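You operate a simulated robot arm through the tools that you are given. There is no shell and no other tool. Be economical: measure what you need, move in short steps, check, and stop when the job is done.

Carry out the task below with a simulated two-armed robot. There is one attempt and no reset: what you move stays moved.

JOB
Rest the size 04 tube in the vee block, hold it and file off its burr.
Fine: use the blue file pad; put pad and tube back. What is to be rubbed or washed off counts as gone when no trace of it is left.

Only the result counts: the job must be done as asked and must still hold three seconds after the hand-in. Knocking over, shifting, dropping, spilling or breaking anything else fails it.

ROBOT AND FRAMES
Two 7-joint arms with two-finger parallel grippers on one trunk, on a base that drives. Base frame: it is fixed to the floor where the robot stands at the start and does not move with it; the origin is under the middle of the robot, x ahead of it, y to its left, z up. Lengths are in cm, angles in degrees, forces in N, time in s.
The left shoulder is at the start at [6, 14.3, 92.6], the right one opposite. With the tool pointing down near the work surface each hand reaches from about 22 to 68 cm from the robot's upright axis, wherever it stands, measured 20 degrees to its own side. Places, roughly: blue file pad (8x4x5 cm) [40, -30, 100]. Payload 1.57 kg a hand.
Tool frame (each hand has its own): the origin (TCP) lies between the finger pads and is the grasp point; the fingertips stand 3 cm ahead of it; z points along the fingers, y is the line along which they close. Largest opening 11 cm; finger width 2.4, thickness 1.2; the body of the gripper, 4.8 by 11.2 cm, starts 7.8 cm behind the TCP.
Orientation is told as [roll, pitch, yaw] about the base's x, y, z axes, in that order, counted from this pose: with the fingers straight down and closing along the base's y, the tool's x points along the base's -x, its y along +y and its z along -z.

CONTROLS
- The arms move only by the tool apply_moves. It takes "left_rows", "right_rows" or both (then of equal length, played together; a hand with none holds still); each is a list that holds one entry, the list of rows, each a list of 7 numbers: the shift along the base's x, y, z in cm, then the turn, a rotation vector about the base's x, y, z in degrees, then the gripper command, from -1 (shut) to 1 (fully open), values between in proportion. In form: [[[x, y, z, wx, wy, wz, jaw], ...]]. A call has 1 to 8 rows; each row shifts and turns the commanded pose from where the row before left it. A row lasts 0.2 s, in which the tool goes at most 5 cm and 8.6 degrees; a call with a longer step from one row to the next is refused whole, and so is a gripper value outside its range. Where a pose cannot be reached the arm comes as near as it can. A force on the tool above 40 N (or 10 N above the force at the start of the call, whichever is more), or a blocked arm, ends the call early, and 0.2 s more pass. The fingers move at their own pace (about 4.5 cm/s each) and stop on an object; they squeeze with about 34 N. The grip force told is the motor's: it shows also when the fingers shut on nothing. Time passes only in rows, and 0.2 s behind the last, so rows that do not move let the fingers close. The reply holds the time, the measured pose of the TCP, the force on the tool along the base axes, the opening and the grip force, in the units named above and with some noise, with the torque about the TCP (base axes, N m) and any sound that the robot's microphone picked up.
- Cameras (640 x 400 px; columns grow to the right, rows downward): "scene" is now at [3.47, 0.01, 154.86]; the picture's right is [-0.08, -1.00, 0.00], its down [-0.69, 0.05, -0.72] and it looks along [0.72, -0.06, -0.69] (base axes); focal length 265 px, centre (320, 200). "left" rides on the left gripper at [7, -1.6, -14.1] in its tool frame; the picture's right is [0.23, 0.97, 0.00], its down [-0.86, 0.20, -0.48] and it looks along [-0.47, 0.11, 0.88] (tool axes); focal length 222 px, centre (320, 200). "right" rides on the right gripper at [7, 1.6, -14.1] in its tool frame; the picture's right is [-0.23, 0.97, 0.00], its down [-0.86, -0.20, -0.48] and it looks along [-0.47, -0.11, 0.88] (tool axes); focal length 222 px, centre (320, 200). There is no depth. A picture from a camera that has moved, and an enlarged one, comes with that camera's place and axes in the base frame and with its lens. The place of the scene camera against the robot may be out by one fixed shift of up to 2.5 cm in any direction.
- snapshot(camera): a new picture of that camera. It takes no simulated time.
- lift_body(by): slides the trunk up (or, below 0, down) by that many cm; the arms and the scene camera ride with it, the base frame stays. It gives what a move gives, with no picture.
- steer(legs): drives the robot by 1 to 6 legs, each [ahead, left, turn to the left] in cm, cm and degrees, along the robot's own axes; the way and the turn of a leg run together, so that a leg with both is an arc; at most 150 cm and 180 degrees a leg. The arms and the cameras ride along, it lands a little off, and it stops where it bumps. It gives what a move gives.
- aim_head(pan, tilt): turns the head with the scene camera to pan (to the left, within 86 degrees either way) and tilt (down, from -29 to 69), counted from straight ahead of the robot. It gives what a move gives.
- enlarge(camera, box): a new picture of the part [left, top, right, bottom] of that camera's present view, enlarged. It takes no simulated time.
- sign_off(): hands the job in; it is judged then, once.

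Go step by step. Nothing tells you exact positions but the pictures and the camera data: compare them with the known pose of the tool, close in by small moves and look again before you grip or let go. The budget is 120 turns and 88 pictures, counting those below and the enlarged ones. Unless the task says otherwise, let go and move clear before handing in, and close with one line.

The tools are called after "Emit:" as a command line: name --argument value ..., lists and objects as JSON in quotes. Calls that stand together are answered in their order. apply_moves: Moves the arms, as the interface text tells. Its arguments: {"type":"object","properties":{"left_rows":{"type":"array","items":{"type":"array","items":{"type":"array","items":{"type":"number"}}}},"right_rows":{"type":"array","items":{"type":"array","items":{"type":"array","items":{"type":"number"}}}}},"required":[]} The other tools are called the same way: lift_body (by) slides the trunk up or down; steer (legs) drives the base; aim_head (pan, tilt) turns the head that bears the scene camera; snapshot (camera) takes a picture; enlarge (camera, box) takes an enlarged picture of a part of a camera's view; sign_off () hands the job in.

At the start:

```text
clock: 0.0
left_ee_pos: [61.4, 12.63, 100.04]
left_tool_rot: [0.0, 0.0, 0.0]
left_force: [0.5, -0.6, 1.0]
left_wrist_torque: [0.03, 0.01, -0.02]
left_grip_width: 11.02
left_gripper_force: 0.1
right_ee_pos: [41.6, -33.26, 99.98]
right_tool_rot: [0.0, 0.0, 0.0]
right_force: [0.3, 0.0, -0.2]
right_wrist_torque: [-0.03, -0.01, -0.03]
right_grip_width: 10.98
right_gripper_force: 0.1
trunk travel left (down, up): [-52.5, 6.5]
robot x, y, heading: [-0.05, 0.21, -0.0]
head pan, tilt: [-4.4, 43.8]
```

scene: 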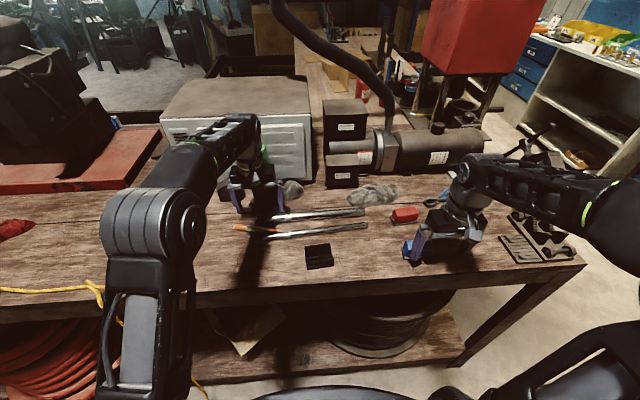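
right: 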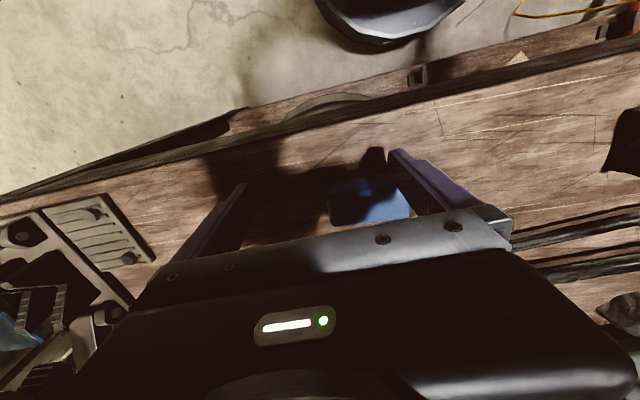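
left: 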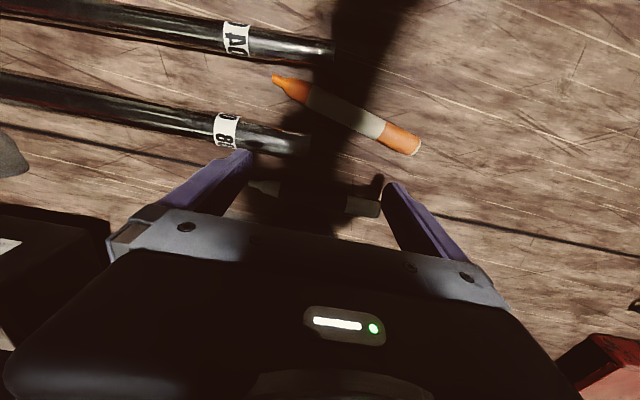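

I see two dark tubes with labels, a small black vee block, and a blue pad under the right hand. I'll enlarge to read the labels and find the burr.

Emit:
enlarge --camera "scene" --box '[220, 170, 480, 290]'

Emit:
enlarge --camera "left" --box '[0, 0, 440, 230]'

```text
2.46 times, centred on (350, 230) of scene
camera zoom: at [3.47, 0.01, 154.86], right [-0.08, -1.0, 0.0], down [-0.69, 0.05, -0.72], along [0.72, -0.06, -0.69], focal length 653 px, centre (246, 126)
```

zoom: 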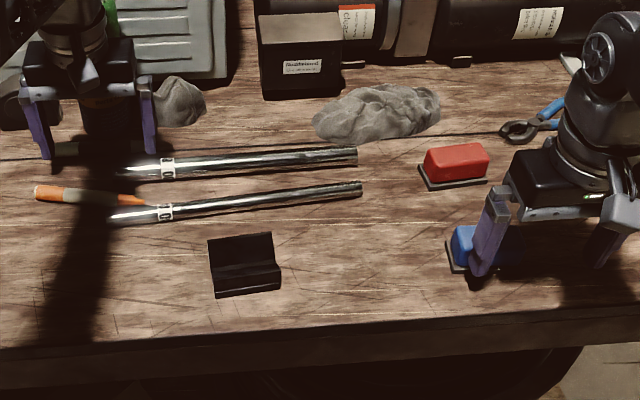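

```text
1.45 times, centred on (220, 115) of left
camera zoom: at [54.25, 11.01, 114.19], right [-0.23, 0.97, 0.0], down [0.86, 0.2, 0.48], along [0.47, 0.11, -0.88], focal length 323 px, centre (466, 324)
```

zoom: 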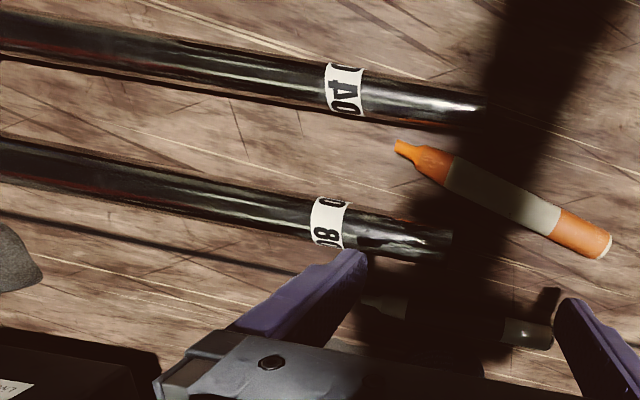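

Size 04 is the nearer tube. I'll move both hands up a little for better views, to triangulate the heights and find the burr.

Emit:
apply_moves --left_rows '[[[-2, -3, 3, 0, 0, 0, 1], [-2, -3, 3, 0, 0, 0, 1], [-2, -3, 2, 0, 0, 0, 1], [-2, -3, 2, 0, 0, 0, 1]]]' --right_rows '[[[-1, -1, 4, 0, 0, 0, 1], [-1, -1, 4, 0, 0, 0, 1], [-1, -1, 3, 0, 0, 0, 1], [0, 0, 0, 0, 0, 0, 1]]]'

Emit:
snapshot --camera "left"

Emit:
snapshot --camera "right"

Emit:
enlarge --camera "scene" --box '[230, 190, 390, 290]'

```text
clock: 1.0
left_ee_pos: [57.37, 6.74, 105.94]
left_tool_rot: [-0.1, -0.1, 0.1]
left_force: [-0.1, -0.4, 0.1]
left_wrist_torque: [0.0, -0.03, 0.02]
left_grip_width: 11.01
left_gripper_force: 0.0
left hand out of reach, approached as far as the arm can: row 2, 3, 4
right_ee_pos: [38.51, -36.33, 111.08]
right_tool_rot: [0.0, 0.0, 0.0]
right_force: [-0.3, 0.7, -0.5]
right_wrist_torque: [-0.01, 0.0, 0.01]
right_grip_width: 11.01
right_gripper_force: 0.0
trunk travel left (down, up): [-52.5, 6.5]
robot x, y, heading: [0.07, -0.21, -0.0]
head pan, tilt: [-4.4, 43.8]
```

```text
82 pictures are left
camera left: at [50.27, 4.99, 120.04], right [-0.23, 0.97, 0.0], down [0.85, 0.2, 0.48], along [0.47, 0.11, -0.88], focal length 222 px, centre (320, 200)
```

left: 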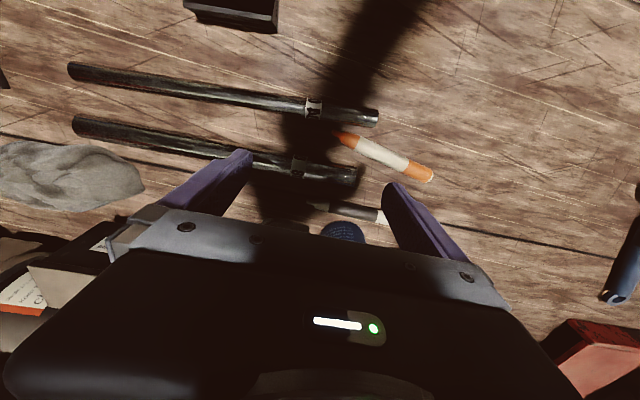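

```text
81 pictures are left
camera right: at [31.67, -34.72, 125.02], right [0.23, 0.97, 0.0], down [0.85, -0.2, 0.48], along [0.47, -0.11, -0.88], focal length 222 px, centre (320, 200)
```

right: 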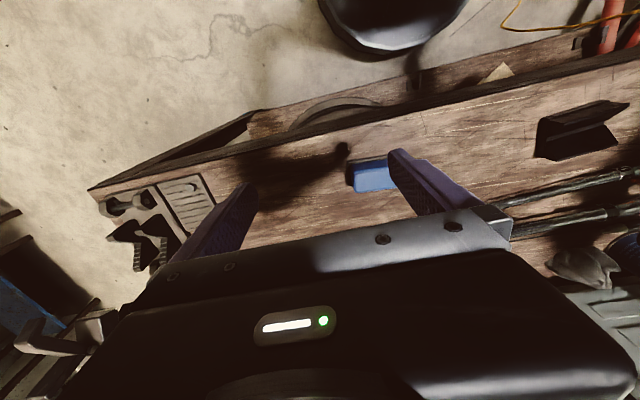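

```text
4.00 times, centred on (310, 240) of scene
camera zoom: at [3.49, -0.03, 154.86], right [-0.08, -1.0, 0.0], down [-0.69, 0.05, -0.72], along [0.72, -0.06, -0.69], focal length 1061 px, centre (360, 40)
```

zoom: 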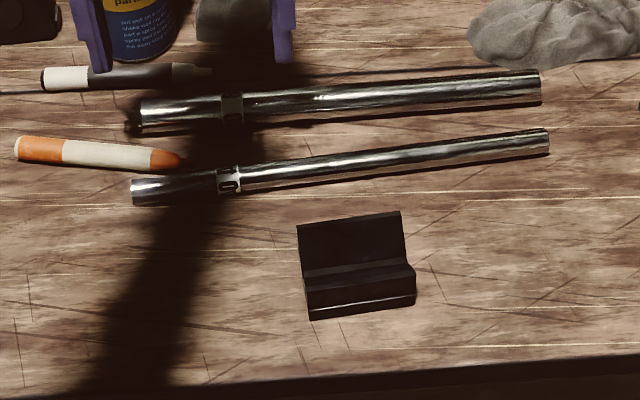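

Tube 04 runs about (52.3, 11.7) to (55.1, -18.2) at z about 95.5. I'll look at both of its ends more closely with the two wrist cameras.

Emit:
apply_moves --left_rows '[[[-4, 1, 0, 0, 0, 0, 1], [-4, 2, -1, 0, 0, 0, 1], [-3, 1, 0, 0, 0, 0, 1], [0, 0, 0, 0, 0, 0, 1]]]' --right_rows '[[[2, 4, 0, 0, 0, 0, 1], [2, 4, 0, 0, 0, 0, 1], [2, 4, -2, 0, 0, 0, 1], [2, 4, -2, 0, 0, 0, 1]]]'

Emit:
snapshot --camera "left"

Emit:
snapshot --camera "right"

Emit:
enlarge --camera "scene" --box '[250, 200, 380, 280]'

```text
clock: 2.0
left_ee_pos: [46.29, 10.54, 104.85]
left_tool_rot: [0.0, 0.0, 0.0]
left_force: [0.0, 1.6, -0.2]
left_wrist_torque: [-0.04, 0.04, -0.02]
left_grip_width: 10.99
left_gripper_force: 0.0
right_ee_pos: [46.54, -20.35, 106.77]
right_tool_rot: [0.0, 0.0, -0.1]
right_force: [-0.3, -0.4, 0.3]
right_wrist_torque: [-0.02, 0.05, 0.01]
right_grip_width: 11.0
right_gripper_force: 0.0
trunk travel left (down, up): [-52.5, 6.5]
robot x, y, heading: [-0.01, -0.03, 0.0]
head pan, tilt: [-4.4, 43.8]
```

```text
79 pictures are left
camera left: at [39.24, 8.96, 119.08], right [-0.23, 0.97, 0.0], down [0.86, 0.2, 0.48], along [0.47, 0.11, -0.88], focal length 222 px, centre (320, 200)
```

left: 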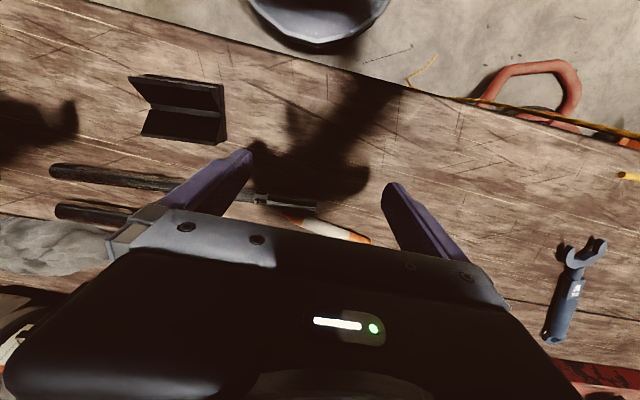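

```text
78 pictures are left
camera right: at [39.67, -18.65, 120.9], right [0.23, 0.97, 0.0], down [0.86, -0.2, 0.48], along [0.47, -0.11, -0.88], focal length 222 px, centre (320, 200)
```

right: 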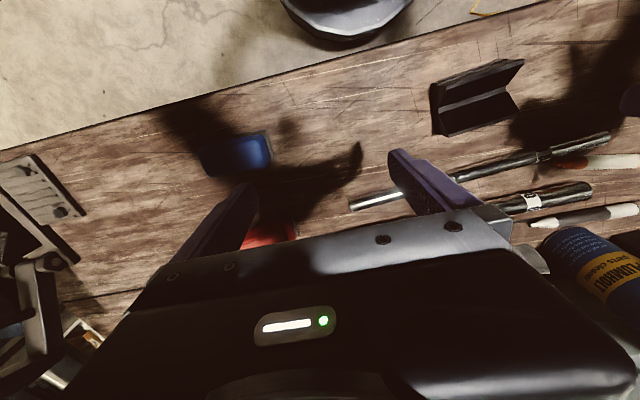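

```text
4.92 times, centred on (315, 240) of scene
camera zoom: at [3.6, 0.0, 154.86], right [-0.08, -1.0, 0.0], down [-0.69, 0.05, -0.72], along [0.72, -0.06, -0.69], focal length 1306 px, centre (345, 3)
```

zoom: 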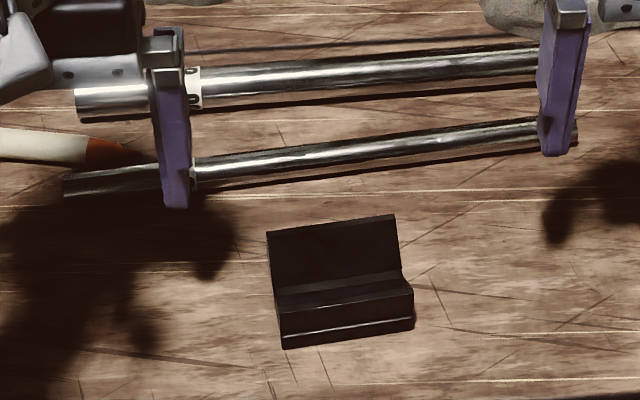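

The burr isn't visible yet, so I'll enlarge the tube in the wrist views.

Emit:
enlarge --camera "right" --box '[340, 120, 480, 220]'

Emit:
enlarge --camera "right" --box '[470, 110, 630, 220]'

Emit:
enlarge --camera "left" --box '[40, 60, 240, 220]'

```text
4.00 times, centred on (410, 170) of right
camera zoom: at [39.67, -18.65, 120.9], right [0.23, 0.97, 0.0], down [0.86, -0.2, 0.48], along [0.47, -0.11, -0.88], focal length 888 px, centre (-40, 320)
```

zoom: 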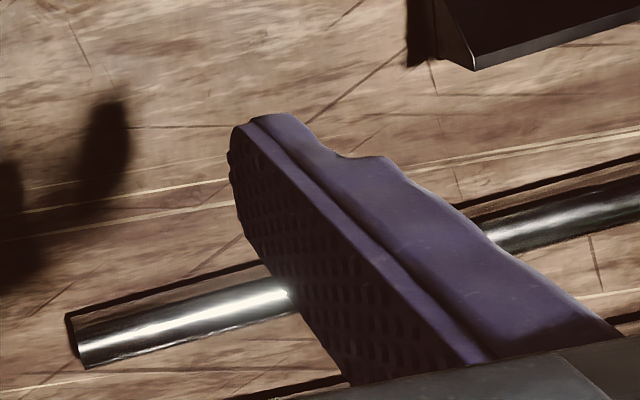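

```text
3.64 times, centred on (550, 165) of right
camera zoom: at [39.67, -18.65, 120.9], right [0.23, 0.97, 0.0], down [0.86, -0.2, 0.48], along [0.47, -0.11, -0.88], focal length 808 px, centre (-516, 327)
```

zoom: 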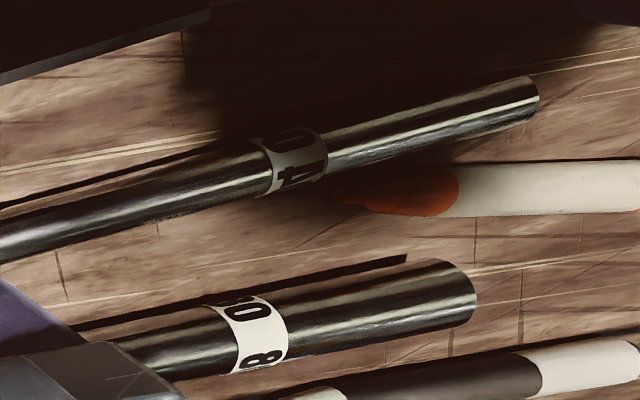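

```text
2.50 times, centred on (140, 140) of left
camera zoom: at [39.24, 8.96, 119.08], right [-0.23, 0.97, 0.0], down [0.86, 0.2, 0.48], along [0.47, 0.11, -0.88], focal length 555 px, centre (770, 350)
```

zoom: 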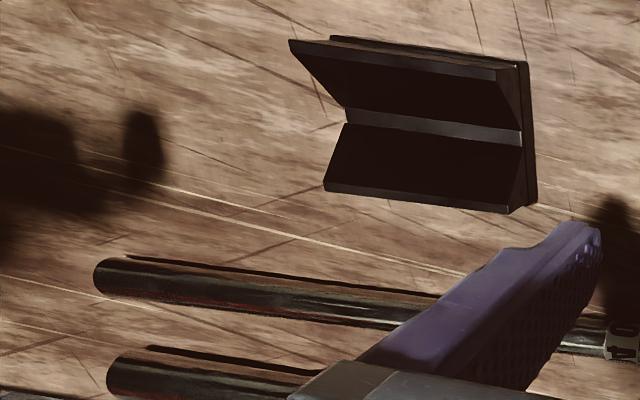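

Tube 04 is confirmed but its burr isn't visible, so it may be underneath. I'll turn the left hand so it closes across the tube, and park the right hand near the pad.

Emit:
apply_moves --left_rows '[[[0.7, -0.8, 0, 0, 0, -8.5, 0], [0.7, -0.8, 0, 0, 0, -8.5, 0], [0.7, -0.8, 0, 0, 0, -8.5, -0.1], [0.7, -0.8, 0, 0, 0, -8.5, -0.1], [0.7, -0.8, 0, 0, 0, -8.5, -0.1], [0.7, -0.7, 0, 0, 0, -8.5, -0.1], [0.7, -0.7, 0, 0, 0, -8.5, -0.1], [0.7, -0.7, 0, 0, 0, -8.5, -0.1]]]' --right_rows '[[[0, -3, 0, 0, 0, 0, 1], [0, -3, 0, 0, 0, 0, 1], [0, -3, 0, 0, 0, 0, 1], [0, -3, 0, 0, 0, 0, 1], [0, 0, 0, 0, 0, 0, 1], [0, 0, 0, 0, 0, 0, 1], [0, 0, 0, 0, 0, 0, 1], [0, 0, 0, 0, 0, 0, 1]]]'

Emit:
apply_moves --left_rows '[[[0.6, -0.7, -0.5, 0, 0, -8.4, -0.1], [0.5, -0.5, -0.5, 0, 0, -8.3, -0.1], [0, 0, 0, 0, 0, 0, -0.1]]]'

Emit:
snapshot --camera "left"

Emit:
enlarge --camera "scene" --box '[220, 170, 460, 320]'

```text
clock: 3.8
left_ee_pos: [51.93, 4.62, 104.81]
left_tool_rot: [-0.1, 0.0, -68.1]
left_force: [0.2, -0.4, -0.5]
left_wrist_torque: [-0.03, -0.03, 0.01]
left_grip_width: 4.95
left_gripper_force: 0.1
right_ee_pos: [46.63, -32.12, 106.97]
right_tool_rot: [0.0, 0.0, 0.1]
right_force: [0.4, 0.3, 1.4]
right_wrist_torque: [0.0, -0.01, 0.02]
right_grip_width: 10.98
right_gripper_force: 0.2
trunk travel left (down, up): [-52.5, 6.5]
robot x, y, heading: [0.12, 0.04, -0.1]
head pan, tilt: [-4.4, 43.8]
```

```text
clock: 4.6
left_ee_pos: [53.06, 3.47, 103.87]
left_tool_rot: [0.1, 0.0, -84.8]
left_force: [-0.1, 0.4, 0.7]
left_wrist_torque: [0.01, -0.01, 0.0]
left_grip_width: 4.97
left_gripper_force: 0.0
right_ee_pos: [46.59, -32.18, 106.96]
right_tool_rot: [0.1, 0.0, 0.0]
right_force: [-0.1, -0.2, 0.2]
right_wrist_torque: [0.0, 0.01, -0.02]
right_grip_width: 10.96
right_gripper_force: 0.0
trunk travel left (down, up): [-52.5, 6.5]
robot x, y, heading: [0.02, -0.09, 0.0]
head pan, tilt: [-4.4, 43.8]
```

```text
73 pictures are left
camera left: at [50.71, 10.22, 118.01], right [0.95, 0.31, 0.0], down [0.28, -0.83, 0.48], along [0.15, -0.45, -0.88], focal length 222 px, centre (320, 200)
```

left: 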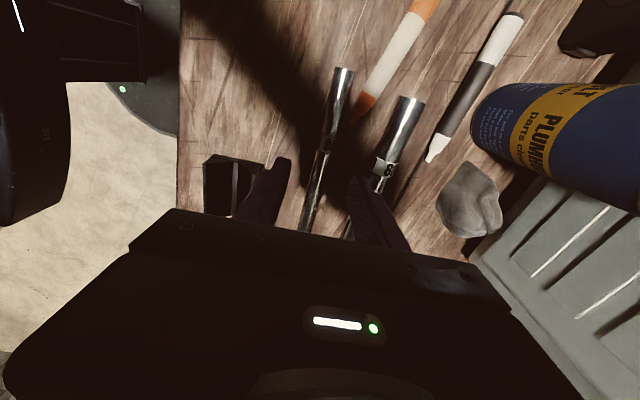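

```text
2.67 times, centred on (340, 245) of scene
camera zoom: at [3.47, 0.01, 154.86], right [-0.08, -1.0, 0.0], down [-0.69, 0.05, -0.72], along [0.72, -0.06, -0.69], focal length 708 px, centre (267, 80)
```

zoom: 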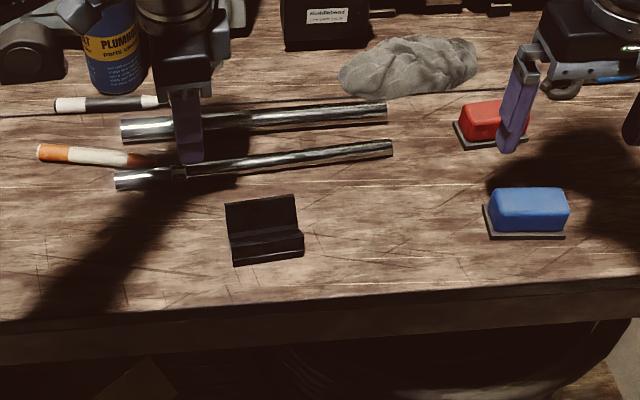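

The hand is aligned over the tube. I'll descend gently.

Emit:
apply_moves --left_rows '[[[0, 0, -2, 0, 0, 0, -0.1], [0, 0, -2, 0, 0, 0, -0.1], [0, 0, -1, 0, 0, 0, -0.1], [0, 0, -0.6, 0, 0, 0, -0.1], [0, 0, 0, 0, 0, 0, -0.1]]]'

Emit:
snapshot --camera "left"

Emit:
enlarge --camera "scene" --box '[240, 180, 360, 255]'

```text
clock: 5.8
left_ee_pos: [52.89, 3.51, 98.18]
left_tool_rot: [0.0, -0.1, -84.8]
left_force: [0.2, 0.2, -0.2]
left_wrist_torque: [0.01, -0.01, -0.01]
left_grip_width: 4.99
left_gripper_force: 0.1
right_ee_pos: [46.68, -32.2, 106.92]
right_tool_rot: [0.0, 0.0, 0.0]
right_force: [0.3, 0.1, -0.4]
right_wrist_torque: [0.02, 0.0, 0.01]
right_grip_width: 11.0
right_gripper_force: 0.0
trunk travel left (down, up): [-52.5, 6.5]
robot x, y, heading: [-0.45, 0.15, -0.3]
head pan, tilt: [-4.4, 43.8]
```

```text
71 pictures are left
camera left: at [50.61, 10.17, 112.43], right [0.95, 0.32, 0.0], down [0.28, -0.83, 0.48], along [0.15, -0.45, -0.88], focal length 222 px, centre (320, 200)
```

left: 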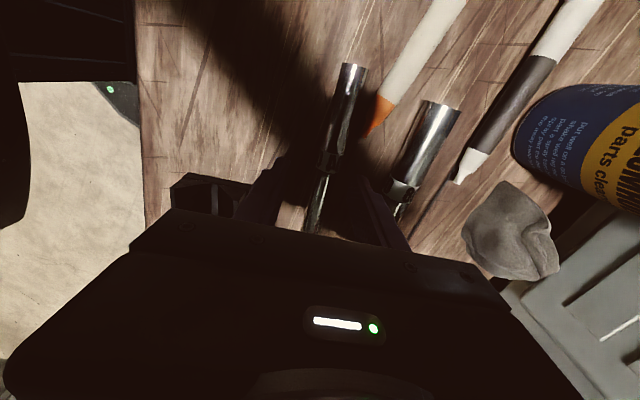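

```text
5.33 times, centred on (300, 218) of scene
camera zoom: at [3.46, 0.01, 154.86], right [-0.08, -1.0, 0.0], down [-0.69, 0.05, -0.72], along [0.72, -0.06, -0.69], focal length 1415 px, centre (427, 107)
```

zoom: 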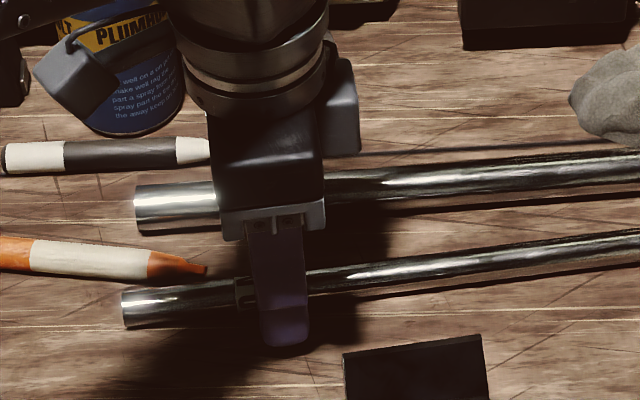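

Emit:
apply_moves --left_rows '[[[0, 0, -0.3, 0, 0, 0, -0.1], [0, 0, -0.3, 0, 0, 0, -0.1], [0, 0, 0, 0, 0, 0, -0.1]]]'

```text
clock: 6.6
left_ee_pos: [53.08, 3.36, 97.58]
left_tool_rot: [0.0, 0.0, -84.6]
left_force: [1.1, -0.4, -0.1]
left_wrist_torque: [0.01, -0.01, -0.01]
left_grip_width: 4.95
left_gripper_force: 0.1
right_ee_pos: [46.68, -32.19, 106.92]
right_tool_rot: [0.0, 0.0, 0.0]
right_force: [-0.1, 0.4, 0.3]
right_wrist_torque: [0.02, 0.0, -0.03]
right_grip_width: 10.97
right_gripper_force: 0.0
trunk travel left (down, up): [-52.5, 6.5]
robot x, y, heading: [-0.31, -0.14, 0.1]
head pan, tilt: [-4.4, 43.8]
```

Emit:
apply_moves --left_rows '[[[0, 0, -0.3, 0, 0, 0, -0.1], [0, 0, -0.2, 0, 0, 0, -0.1], [0, 0, 0, 0, 0, 0, -0.1]]]'

Emit:
enlarge --camera "scene" --box '[250, 200, 330, 250]'

```text
clock: 7.4
left_ee_pos: [53.01, 3.5, 97.15]
left_tool_rot: [0.0, 0.0, -84.7]
left_force: [-0.6, -0.4, -0.7]
left_wrist_torque: [-0.01, -0.02, 0.01]
left_grip_width: 4.97
left_gripper_force: 0.1
right_ee_pos: [46.71, -32.26, 107.02]
right_tool_rot: [0.0, 0.1, 0.0]
right_force: [-0.3, 0.5, 0.0]
right_wrist_torque: [-0.01, 0.0, 0.01]
right_grip_width: 11.0
right_gripper_force: 0.0
trunk travel left (down, up): [-52.5, 6.5]
robot x, y, heading: [-0.31, -0.3, 0.1]
head pan, tilt: [-4.4, 43.8]
```

```text
8.00 times, centred on (290, 225) of scene
camera zoom: at [3.47, 0.01, 154.86], right [-0.08, -1.0, 0.0], down [-0.69, 0.05, -0.72], along [0.72, -0.06, -0.69], focal length 2122 px, centre (560, 0)
```

zoom: 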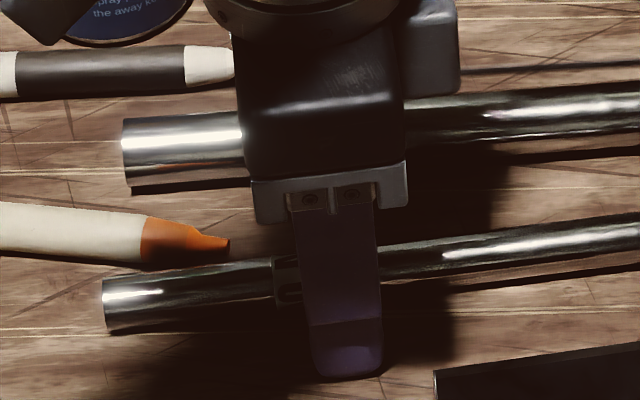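

Emit:
apply_moves --left_rows '[[[0, 0, -0.3, 0, 0, 0, -0.1], [0, 0, 0, 0, 0, 0, -0.4], [0, 0, 0, 0, 0, 0, -0.7], [0, 0, 0, 0, 0, 0, -1], [0, 0, 0, 0, 0, 0, -1], [0, 0, 0, 0, 0, 0, -1]]]'

Emit:
snapshot --camera "left"

```text
clock: 8.8
left_ee_pos: [52.9, 3.43, 97.06]
left_tool_rot: [0.2, -0.1, -84.7]
left_force: [-7.5, -1.4, 16.7]
left_wrist_torque: [-0.08, 0.41, 0.2]
left_grip_width: 1.78
left_gripper_force: 32.3
right_ee_pos: [46.39, -32.12, 107.01]
right_tool_rot: [0.1, 0.0, 0.1]
right_force: [-0.3, 0.2, -1.0]
right_wrist_torque: [0.03, 0.02, 0.01]
right_grip_width: 10.99
right_gripper_force: 0.0
trunk travel left (down, up): [-52.5, 6.5]
robot x, y, heading: [-0.05, -0.0, -0.0]
head pan, tilt: [-4.4, 43.8]
```

```text
68 pictures are left
camera left: at [50.43, 10.18, 111.2], right [0.95, 0.32, 0.0], down [0.28, -0.83, 0.48], along [0.15, -0.45, -0.88], focal length 222 px, centre (320, 200)
```

left: 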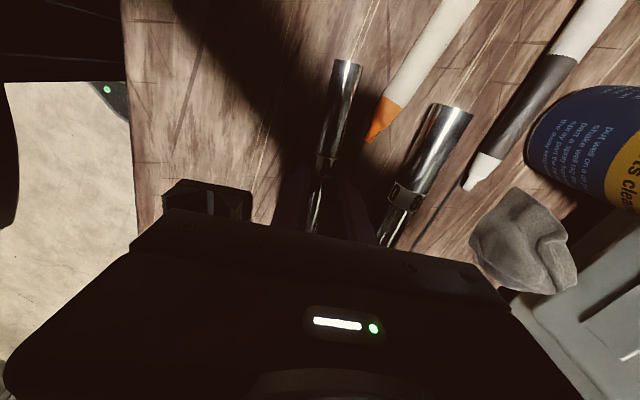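

The tube is gripped (1.78 cm). I'll lift it and inspect it for the burr.

Emit:
apply_moves --left_rows '[[[0, 0, 0.5, 0, 0, 0, -1], [0, 0, 1.5, 0, 0, 0, -1], [0, 0, 2.5, 0, 0, 0, -1], [0, 0, 2.5, 0, 0, 0, -1], [0, 0, 0, 0, 0, 0, -1]]]'

Emit:
snapshot --camera "left"

Emit:
enlarge --camera "scene" --box '[240, 180, 400, 280]'

Emit:
snapshot --camera "right"

```text
clock: 10.0
left_ee_pos: [53.14, 3.55, 103.93]
left_tool_rot: [0.0, 0.0, -84.7]
left_force: [0.1, 0.8, -2.9]
left_wrist_torque: [0.16, 0.02, 0.0]
left_grip_width: 1.77
left_gripper_force: 32.5
right_ee_pos: [46.64, -32.13, 106.97]
right_tool_rot: [0.0, 0.0, 0.0]
right_force: [0.0, 0.0, -0.1]
right_wrist_torque: [0.0, 0.01, 0.04]
right_grip_width: 11.0
right_gripper_force: 0.1
trunk travel left (down, up): [-52.5, 6.5]
robot x, y, heading: [-0.17, 0.07, 0.1]
head pan, tilt: [-4.4, 43.8]
```

```text
67 pictures are left
camera left: at [50.77, 10.33, 118.13], right [0.95, 0.32, 0.0], down [0.28, -0.83, 0.48], along [0.15, -0.45, -0.88], focal length 222 px, centre (320, 200)
```

left: 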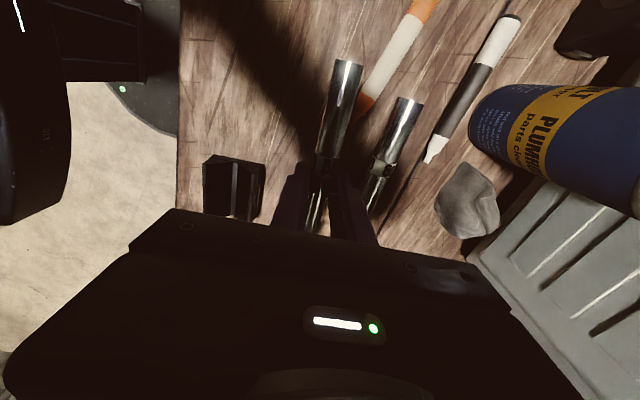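

```text
4.00 times, centred on (320, 230) of scene
camera zoom: at [3.5, 0.01, 154.86], right [-0.08, -1.0, 0.0], down [-0.69, 0.05, -0.72], along [0.72, -0.06, -0.69], focal length 1061 px, centre (320, 80)
```

zoom: 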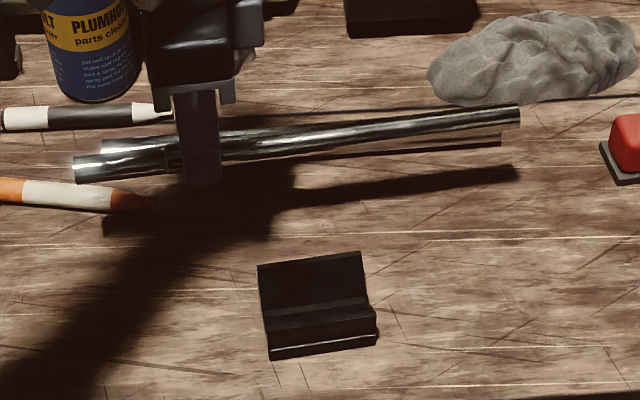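

```text
65 pictures are left
camera right: at [39.82, -30.48, 120.94], right [0.23, 0.97, 0.0], down [0.86, -0.2, 0.48], along [0.47, -0.11, -0.88], focal length 222 px, centre (320, 200)
```

right: 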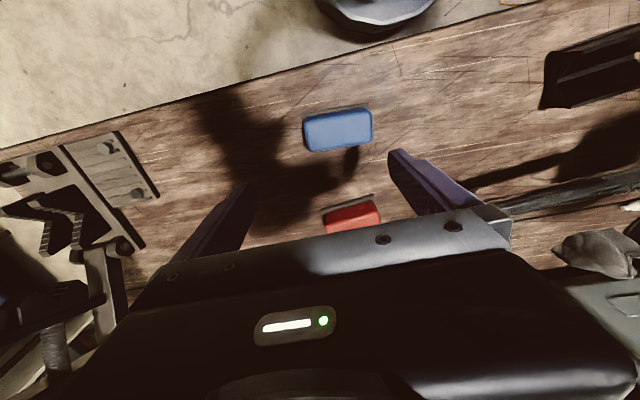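

Emit:
enlarge --camera "right" --box '[440, 140, 600, 240]'

Emit:
enlarge --camera "scene" --box '[250, 195, 314, 235]'

Emit:
enlarge --camera "scene" --box '[306, 195, 370, 235]'

Emit:
enlarge --camera "left" --box '[280, 50, 400, 125]'

```text
4.00 times, centred on (520, 190) of right
camera zoom: at [39.82, -30.48, 120.94], right [0.23, 0.97, 0.0], down [0.86, -0.2, 0.48], along [0.47, -0.11, -0.88], focal length 888 px, centre (-480, 240)
```

zoom: 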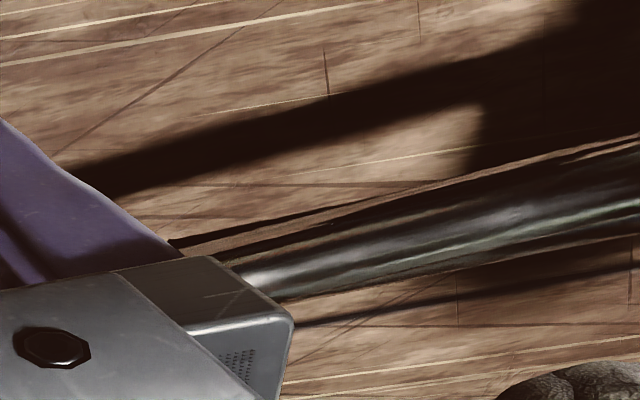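

```text
10.00 times, centred on (282, 215) of scene
camera zoom: at [3.5, 0.01, 154.86], right [-0.08, -1.0, 0.0], down [-0.69, 0.05, -0.72], along [0.72, -0.06, -0.69], focal length 2653 px, centre (700, 50)
```

zoom: 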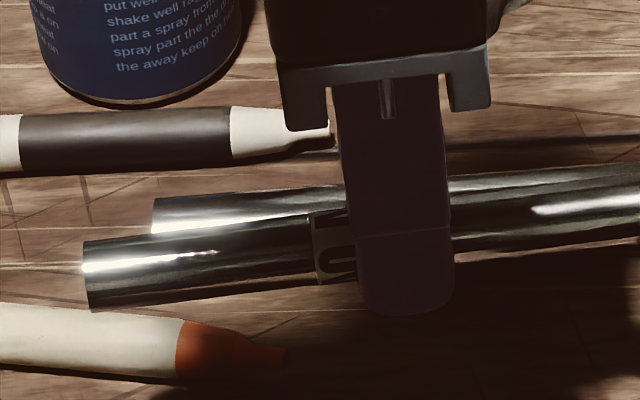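

```text
10.00 times, centred on (338, 215) of scene
camera zoom: at [3.5, 0.01, 154.86], right [-0.08, -1.0, 0.0], down [-0.69, 0.05, -0.72], along [0.72, -0.06, -0.69], focal length 2653 px, centre (140, 50)
```

zoom: 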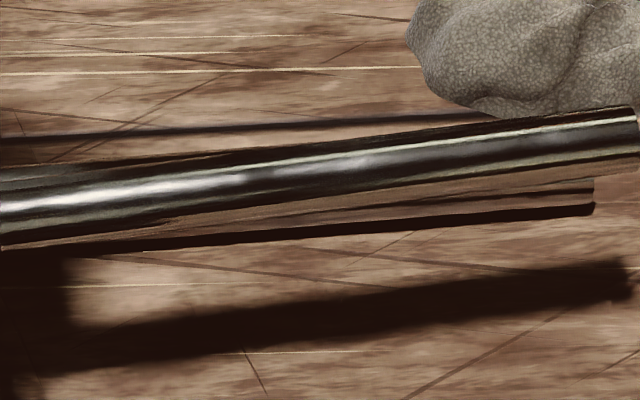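

```text
5.33 times, centred on (340, 88) of left
camera zoom: at [50.77, 10.33, 118.13], right [0.95, 0.32, 0.0], down [0.28, -0.83, 0.48], along [0.15, -0.45, -0.88], focal length 1185 px, centre (213, 800)
```

zoom: 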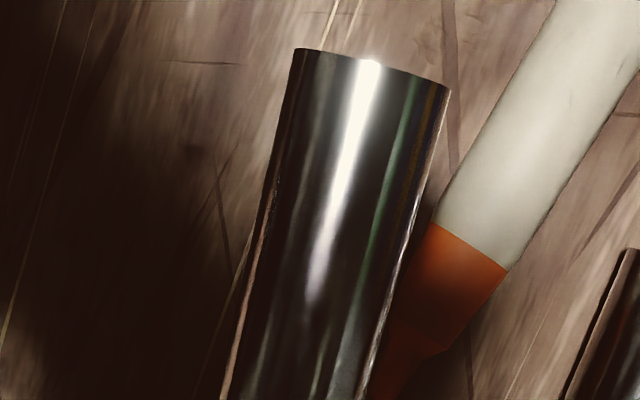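

No burr is seen on the top. I'll roll the right hand so its camera looks at the -y end of the lifted tube.

Emit:
apply_moves --right_rows '[[[0.3, 0, 0.5, 7.5, 0, 0, 1], [0.3, 0, 0.5, 7.5, 0, 0, 1], [0.3, 0, 0, 7.5, 0, 0, 1], [0.3, -1, 0, 7.5, 0, 0, 1], [0.3, -1, 0, 7.5, 0, 0, 1], [0, 0, 0, 7.5, 0, 0, 1], [0, 0, 0, 0, 0, 0, 1]]]'

Emit:
snapshot --camera "right"

```text
clock: 11.6
left_ee_pos: [53.19, 3.64, 103.91]
left_tool_rot: [-0.1, 0.0, -84.7]
left_force: [-0.3, 0.2, -2.7]
left_wrist_torque: [0.14, 0.06, -0.01]
left_grip_width: 1.78
left_gripper_force: 31.9
right_ee_pos: [45.43, -32.63, 109.49]
right_tool_rot: [27.8, -4.7, -2.4]
right_force: [-0.3, 0.4, -0.7]
right_wrist_torque: [0.01, 0.02, 0.01]
right_grip_width: 10.98
right_gripper_force: 0.1
right hand out of reach, approached as far as the arm can: row 3, 4, 5, 6
trunk travel left (down, up): [-52.5, 6.5]
robot x, y, heading: [0.11, 0.12, -0.1]
head pan, tilt: [-4.4, 43.8]
```

```text
60 pictures are left
camera right: at [37.32, -37.34, 122.01], right [0.23, 0.85, 0.47], down [0.81, -0.43, 0.4], along [0.54, 0.29, -0.79], focal length 222 px, centre (320, 200)
```

right: 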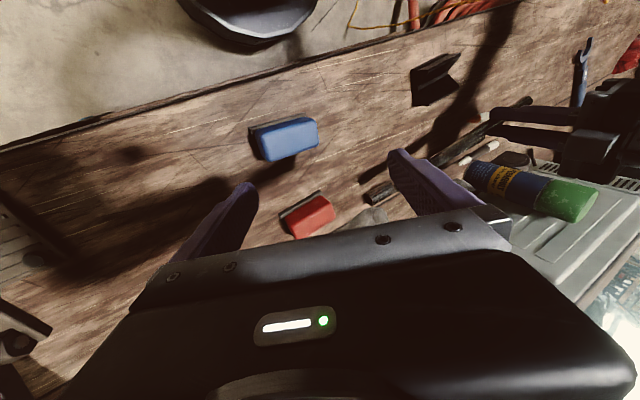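

Emit:
enlarge --camera "right" --box '[340, 160, 420, 210]'

Emit:
enlarge --camera "right" --box '[430, 80, 550, 155]'

```text
8.00 times, centred on (380, 185) of right
camera zoom: at [37.32, -37.34, 122.01], right [0.23, 0.85, 0.47], down [0.81, -0.43, 0.4], along [0.54, 0.29, -0.79], focal length 1777 px, centre (-160, 320)
```

zoom: 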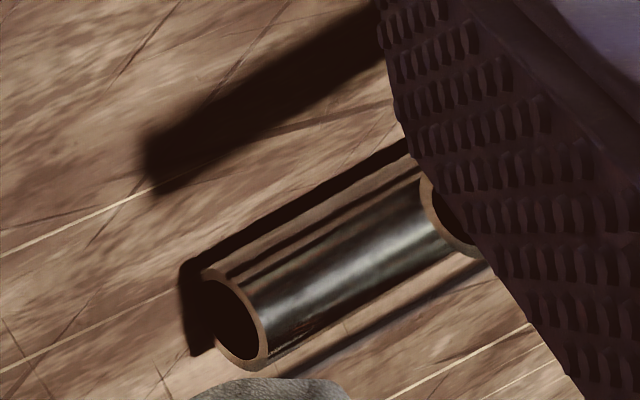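

```text
5.33 times, centred on (490, 118) of right
camera zoom: at [37.32, -37.34, 122.01], right [0.23, 0.85, 0.47], down [0.81, -0.43, 0.4], along [0.54, 0.29, -0.79], focal length 1185 px, centre (-587, 640)
```

zoom: 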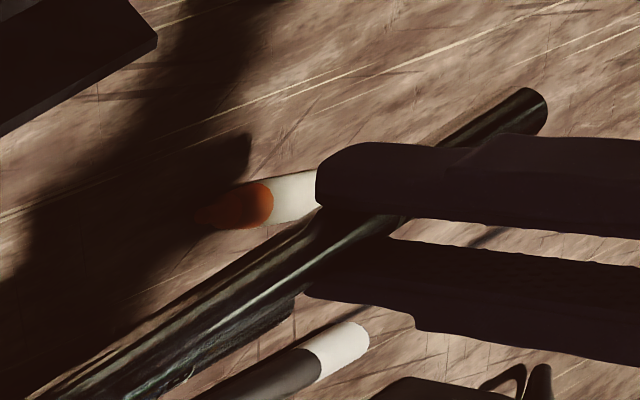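

The far tube is in front there; I'll bring tube 04 over toward the right camera.

Emit:
apply_moves --left_rows '[[[-2, -2, 1, 0, 0, 0, -1], [-2, -2, 1, 0, 0, 0, -1], [-2, -2, 1, 0, 0, 0, -1], [-1, -1, 0, 0, 0, 0, -1], [0, 0, 0, 0, 0, 0, -1]]]'

Emit:
snapshot --camera "right"

```text
clock: 12.8
left_ee_pos: [45.95, -3.44, 106.8]
left_tool_rot: [-0.1, 0.0, -84.7]
left_force: [-0.2, 0.0, -2.6]
left_wrist_torque: [0.19, -0.02, -0.02]
left_grip_width: 1.76
left_gripper_force: 32.4
right_ee_pos: [45.3, -32.63, 109.52]
right_tool_rot: [27.9, -4.6, -2.5]
right_force: [0.0, -0.2, -0.3]
right_wrist_torque: [0.02, 0.03, -0.02]
right_grip_width: 11.01
right_gripper_force: 0.2
trunk travel left (down, up): [-52.5, 6.5]
robot x, y, heading: [0.27, -0.37, 0.4]
head pan, tilt: [-4.4, 43.8]
```

```text
57 pictures are left
camera right: at [37.22, -37.38, 122.02], right [0.23, 0.85, 0.47], down [0.81, -0.43, 0.4], along [0.54, 0.29, -0.79], focal length 222 px, centre (320, 200)
```

right: 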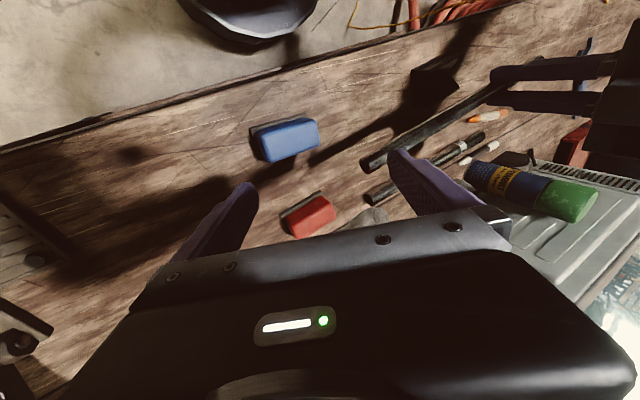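

Emit:
enlarge --camera "right" --box '[350, 120, 430, 175]'

Emit:
enlarge --camera "scene" --box '[270, 190, 430, 290]'

```text
7.27 times, centred on (390, 148) of right
camera zoom: at [37.22, -37.38, 122.02], right [0.23, 0.85, 0.47], down [0.81, -0.43, 0.4], along [0.54, 0.29, -0.79], focal length 1615 px, centre (-189, 582)
```

zoom: 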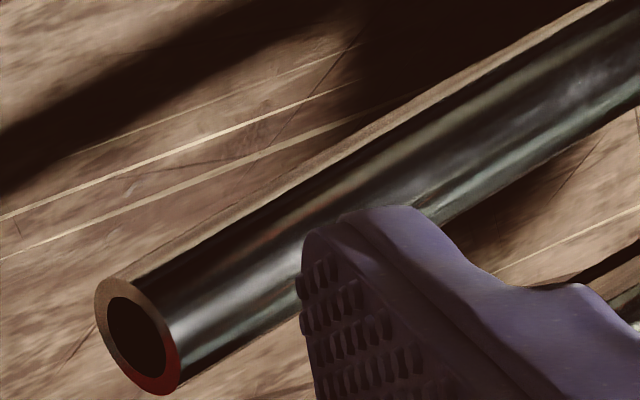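

```text
4.00 times, centred on (350, 240) of scene
camera zoom: at [3.48, 0.01, 154.86], right [-0.08, -1.0, 0.0], down [-0.69, 0.05, -0.72], along [0.72, -0.06, -0.69], focal length 1061 px, centre (200, 40)
```

zoom: 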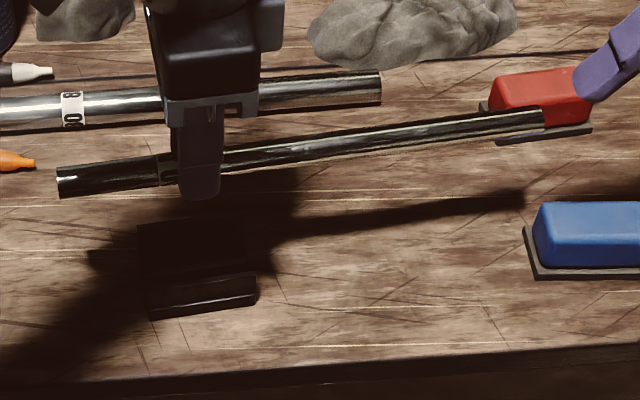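

The -y end is clean. I'll swing the +y end toward the head camera to check its face and sides.

Emit:
apply_moves --left_rows '[[[-1, 1, 1, 0, 0, 8, -1], [-1, 1, 1, 0, 0, 8, -1], [-1, 1, 1, 0, 0, 8, -1], [-1, 1, 1, 0, 0, 8, -1], [-1, 1, 0, 0, 0, 8, -1], [-1, 1, 0, 0, 0, 8, -1], [0, 0, 0, 0, 0, 8, -1], [0, 0, 0, 0, 0, 0, -1]]]'

Emit:
enlarge --camera "scene" --box '[240, 190, 400, 290]'

```text
clock: 14.6
left_ee_pos: [39.98, 2.6, 110.83]
left_tool_rot: [0.1, 0.0, -28.7]
left_force: [0.9, 0.5, -2.6]
left_wrist_torque: [0.06, 0.1, 0.01]
left_grip_width: 1.79
left_gripper_force: 32.4
right_ee_pos: [45.36, -32.66, 109.58]
right_tool_rot: [27.8, -4.6, -2.4]
right_force: [-0.2, -0.1, -0.6]
right_wrist_torque: [-0.01, -0.01, 0.01]
right_grip_width: 11.0
right_gripper_force: 0.1
trunk travel left (down, up): [-52.5, 6.5]
robot x, y, heading: [0.48, -0.23, -0.1]
head pan, tilt: [-4.4, 43.8]
```

```text
4.00 times, centred on (320, 240) of scene
camera zoom: at [3.46, 0.01, 154.86], right [-0.08, -1.0, 0.0], down [-0.69, 0.05, -0.72], along [0.72, -0.06, -0.69], focal length 1061 px, centre (320, 40)
```

zoom: 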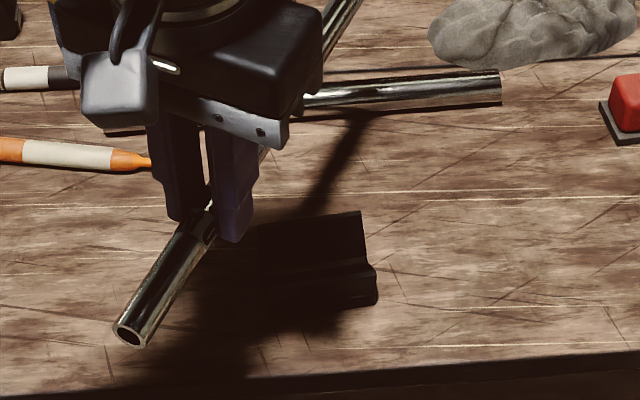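

Emit:
enlarge --camera "scene" --box '[262, 238, 302, 280]'

```text
9.52 times, centred on (282, 259) of scene
camera zoom: at [3.46, 0.01, 154.86], right [-0.08, -1.0, 0.0], down [-0.69, 0.05, -0.72], along [0.72, -0.06, -0.69], focal length 2527 px, centre (682, -362)
```

zoom: 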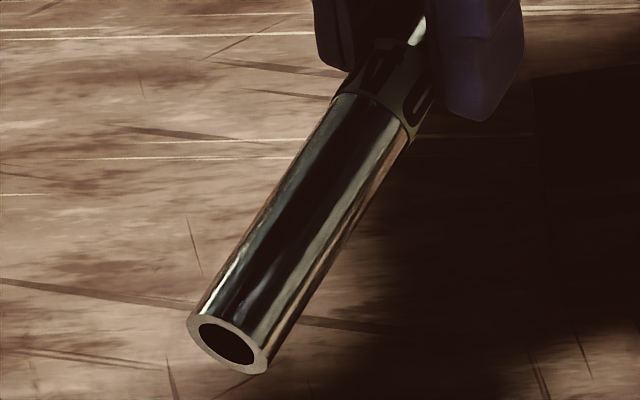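

Both end faces are clean, so the burr must be on the underside. I'll roll the left hand inward so the underside faces the cameras.

Emit:
apply_moves --left_rows '[[[-1, 2, 1, 0, 0, 8, -1], [-1, 2, 1, 0, 0, 8, -1], [-1, 2, 1, 0, 0, 8, -1], [0, 2, 1, 0, 0, 4.5, -1], [0, 2, 1, -8.5, 0, 0, -1], [0, 2, 1, -8.5, 0, 0, -1], [0, 2, 0, -8.5, 0, 0, -1], [0, 2, 0, -8.5, 0, 0, -1]]]'

Emit:
apply_moves --left_rows '[[[0, 1, 0, -8.5, 0, 0, -1], [0, 1, 0, -8.5, 0, 0, -1], [0, 0, 0, -8.5, 0, 0, -1], [0, 0, 0, -8.5, 0, 0, -1], [0, 0, 0, 0, 0, 0, -1]]]'

Emit:
snapshot --camera "scene"

```text
clock: 16.4
left_ee_pos: [37.66, 16.96, 112.66]
left_tool_rot: [-33.7, -1.7, -4.0]
left_force: [1.0, 0.0, -3.1]
left_wrist_torque: [0.0, 0.16, -0.02]
left_grip_width: 1.74
left_gripper_force: 32.5
left hand out of reach, approached as far as the arm can: row 1, 2, 3
right_ee_pos: [45.35, -32.53, 109.51]
right_tool_rot: [27.7, -4.6, -2.5]
right_force: [-0.3, 0.4, -0.8]
right_wrist_torque: [0.0, 0.02, 0.01]
right_grip_width: 10.97
right_gripper_force: 0.0
trunk travel left (down, up): [-52.5, 6.5]
robot x, y, heading: [-0.1, -0.26, -0.3]
head pan, tilt: [-4.4, 43.8]
```

```text
clock: 17.6
left_ee_pos: [37.67, 18.84, 112.59]
left_tool_rot: [-67.6, -3.4, -2.5]
left_force: [-0.6, 0.1, -1.9]
left_wrist_torque: [0.07, 0.17, 0.0]
left_grip_width: 1.73
left_gripper_force: 32.4
right_ee_pos: [45.3, -32.57, 109.5]
right_tool_rot: [27.8, -4.6, -2.4]
right_force: [-0.3, -0.5, 0.3]
right_wrist_torque: [0.0, 0.01, 0.0]
right_grip_width: 11.0
right_gripper_force: 0.0
trunk travel left (down, up): [-52.5, 6.5]
robot x, y, heading: [0.27, 0.15, 0.0]
head pan, tilt: [-4.4, 43.8]
```

```text
52 pictures are left
camera scene: at [3.46, -0.02, 154.86], right [-0.08, -1.0, 0.0], down [-0.69, 0.05, -0.72], along [0.72, -0.06, -0.69], focal length 265 px, centre (320, 200)
```

scene: 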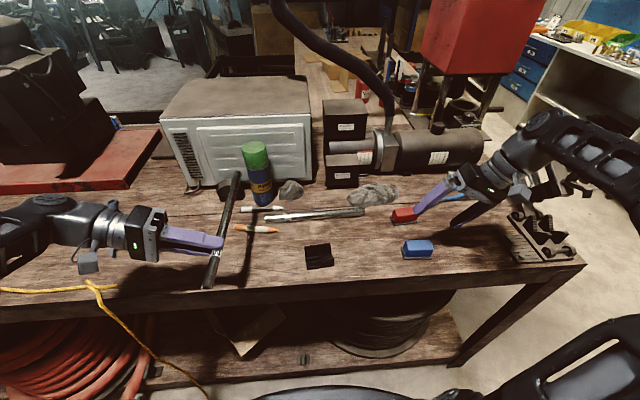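

Emit:
enlarge --camera "scene" --box '[190, 220, 260, 300]'

Emit:
enlarge --camera "scene" --box '[200, 165, 260, 230]'

```text
5.00 times, centred on (225, 260) of scene
camera zoom: at [3.46, -0.02, 154.86], right [-0.08, -1.0, 0.0], down [-0.69, 0.05, -0.72], along [0.72, -0.06, -0.69], focal length 1326 px, centre (795, -100)
```

zoom: 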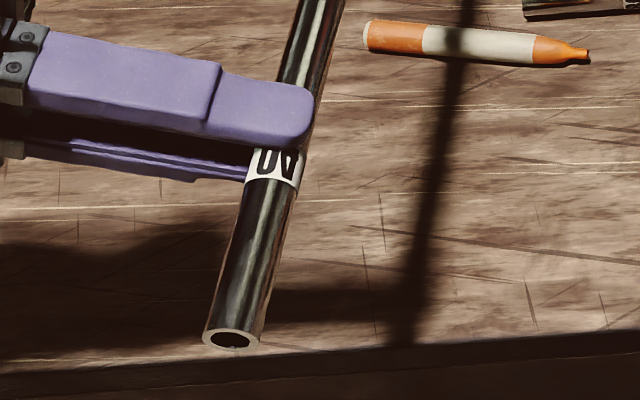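

```text
6.15 times, centred on (230, 198) of scene
camera zoom: at [3.46, -0.02, 154.86], right [-0.08, -1.0, 0.0], down [-0.69, 0.05, -0.72], along [0.72, -0.06, -0.69], focal length 1633 px, centre (874, 215)
```

zoom: 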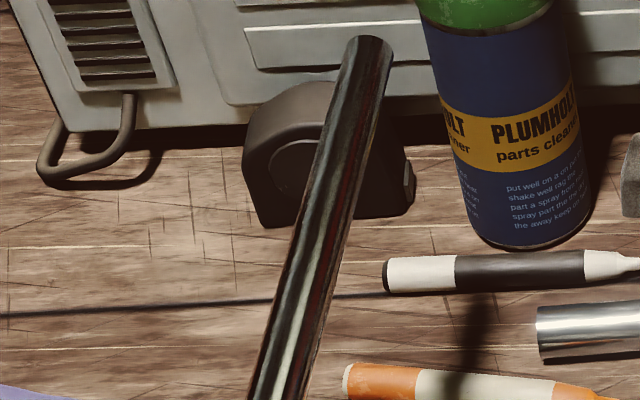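

Nothing clear yet; one flank is still unseen. I'll raise the tube nearer the head camera's height and look straight at it.

Emit:
apply_moves --left_rows '[[[0, 0, 4, 0, 0, 0, -1], [0, 0, 4, 0, 0, 0, -1], [0, 0, 4, 0, 0, 0, -1], [0, 0, 4, 0, 0, 0, -1], [0, 0, 4, 0, 0, 0, -1], [0, 0, 4, 0, 0, 0, -1], [0, 0, 0, 0, 0, 0, -1]]]'

Emit:
aim_head --pan 20 --tilt 25

Emit:
snapshot --camera "scene"

```text
clock: 19.2
left_ee_pos: [37.65, 18.78, 121.49]
left_tool_rot: [-67.5, -3.5, -2.5]
left_force: [-0.1, 0.4, -2.5]
left_wrist_torque: [0.03, 0.15, -0.02]
left_grip_width: 1.76
left_gripper_force: 31.9
left hand out of reach, approached as far as the arm can: row 3, 4, 5, 6
right_ee_pos: [45.37, -32.64, 109.42]
right_tool_rot: [27.8, -4.6, -2.4]
right_force: [-0.1, 0.7, 0.5]
right_wrist_torque: [0.0, 0.03, -0.02]
right_grip_width: 11.0
right_gripper_force: 0.0
trunk travel left (down, up): [-52.5, 6.5]
robot x, y, heading: [0.07, 0.13, -0.2]
head pan, tilt: [-4.4, 43.8]
```

```text
clock: 20.1
left_ee_pos: [37.66, 18.85, 121.51]
left_tool_rot: [-67.5, -3.4, -2.5]
left_force: [0.0, 0.3, -1.6]
left_wrist_torque: [0.07, 0.18, 0.02]
left_grip_width: 1.75
left_gripper_force: 32.3
right_ee_pos: [45.39, -32.57, 109.43]
right_tool_rot: [27.7, -4.5, -2.4]
right_force: [-0.2, -0.1, -0.1]
right_wrist_torque: [-0.03, -0.01, 0.03]
right_grip_width: 10.99
right_gripper_force: 0.1
trunk travel left (down, up): [-52.5, 6.5]
robot x, y, heading: [0.29, 0.02, 0.2]
head pan, tilt: [20.0, 25.0]
```

```text
49 pictures are left
camera scene: at [3.94, 3.8, 157.75], right [0.34, -0.94, 0.0], down [-0.4, -0.14, -0.91], along [0.85, 0.31, -0.42], focal length 265 px, centre (320, 200)
```

scene: 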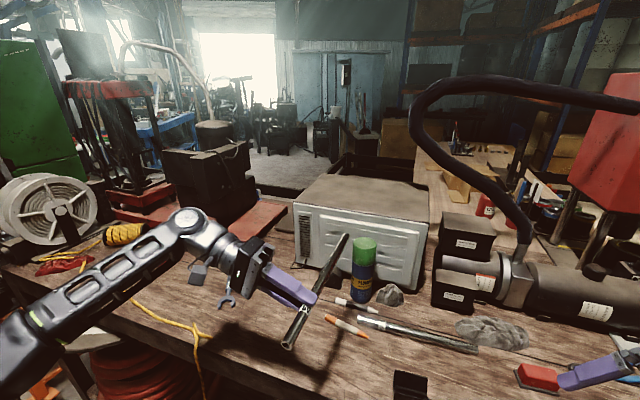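

Emit:
enlarge --camera "scene" --box '[275, 225, 355, 355]'

Emit:
enlarge --camera "left" --box '[220, 60, 420, 240]'

```text
3.08 times, centred on (315, 290) of scene
camera zoom: at [3.94, 3.8, 157.75], right [0.34, -0.94, 0.0], down [-0.4, -0.14, -0.91], along [0.85, 0.31, -0.42], focal length 816 px, centre (335, -77)
```

zoom: 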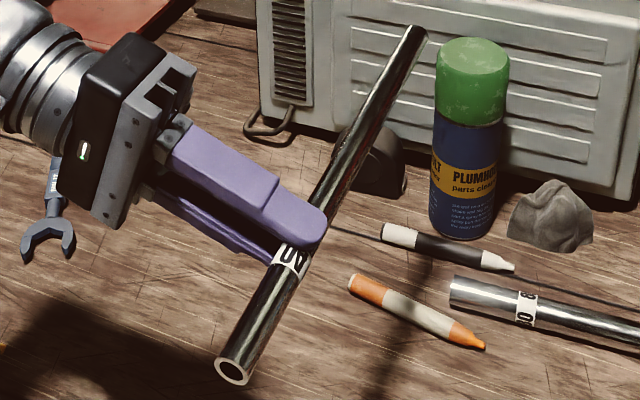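

```text
2.22 times, centred on (320, 150) of left
camera zoom: at [30.67, 31.52, 128.05], right [-0.16, 0.38, -0.91], down [0.88, 0.48, 0.05], along [0.46, -0.79, -0.41], focal length 494 px, centre (320, 311)
```

zoom: 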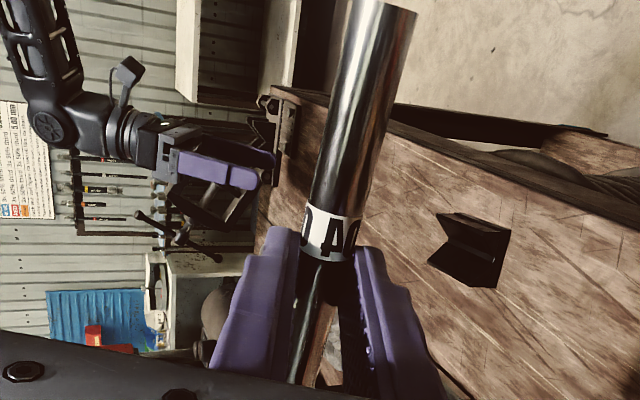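

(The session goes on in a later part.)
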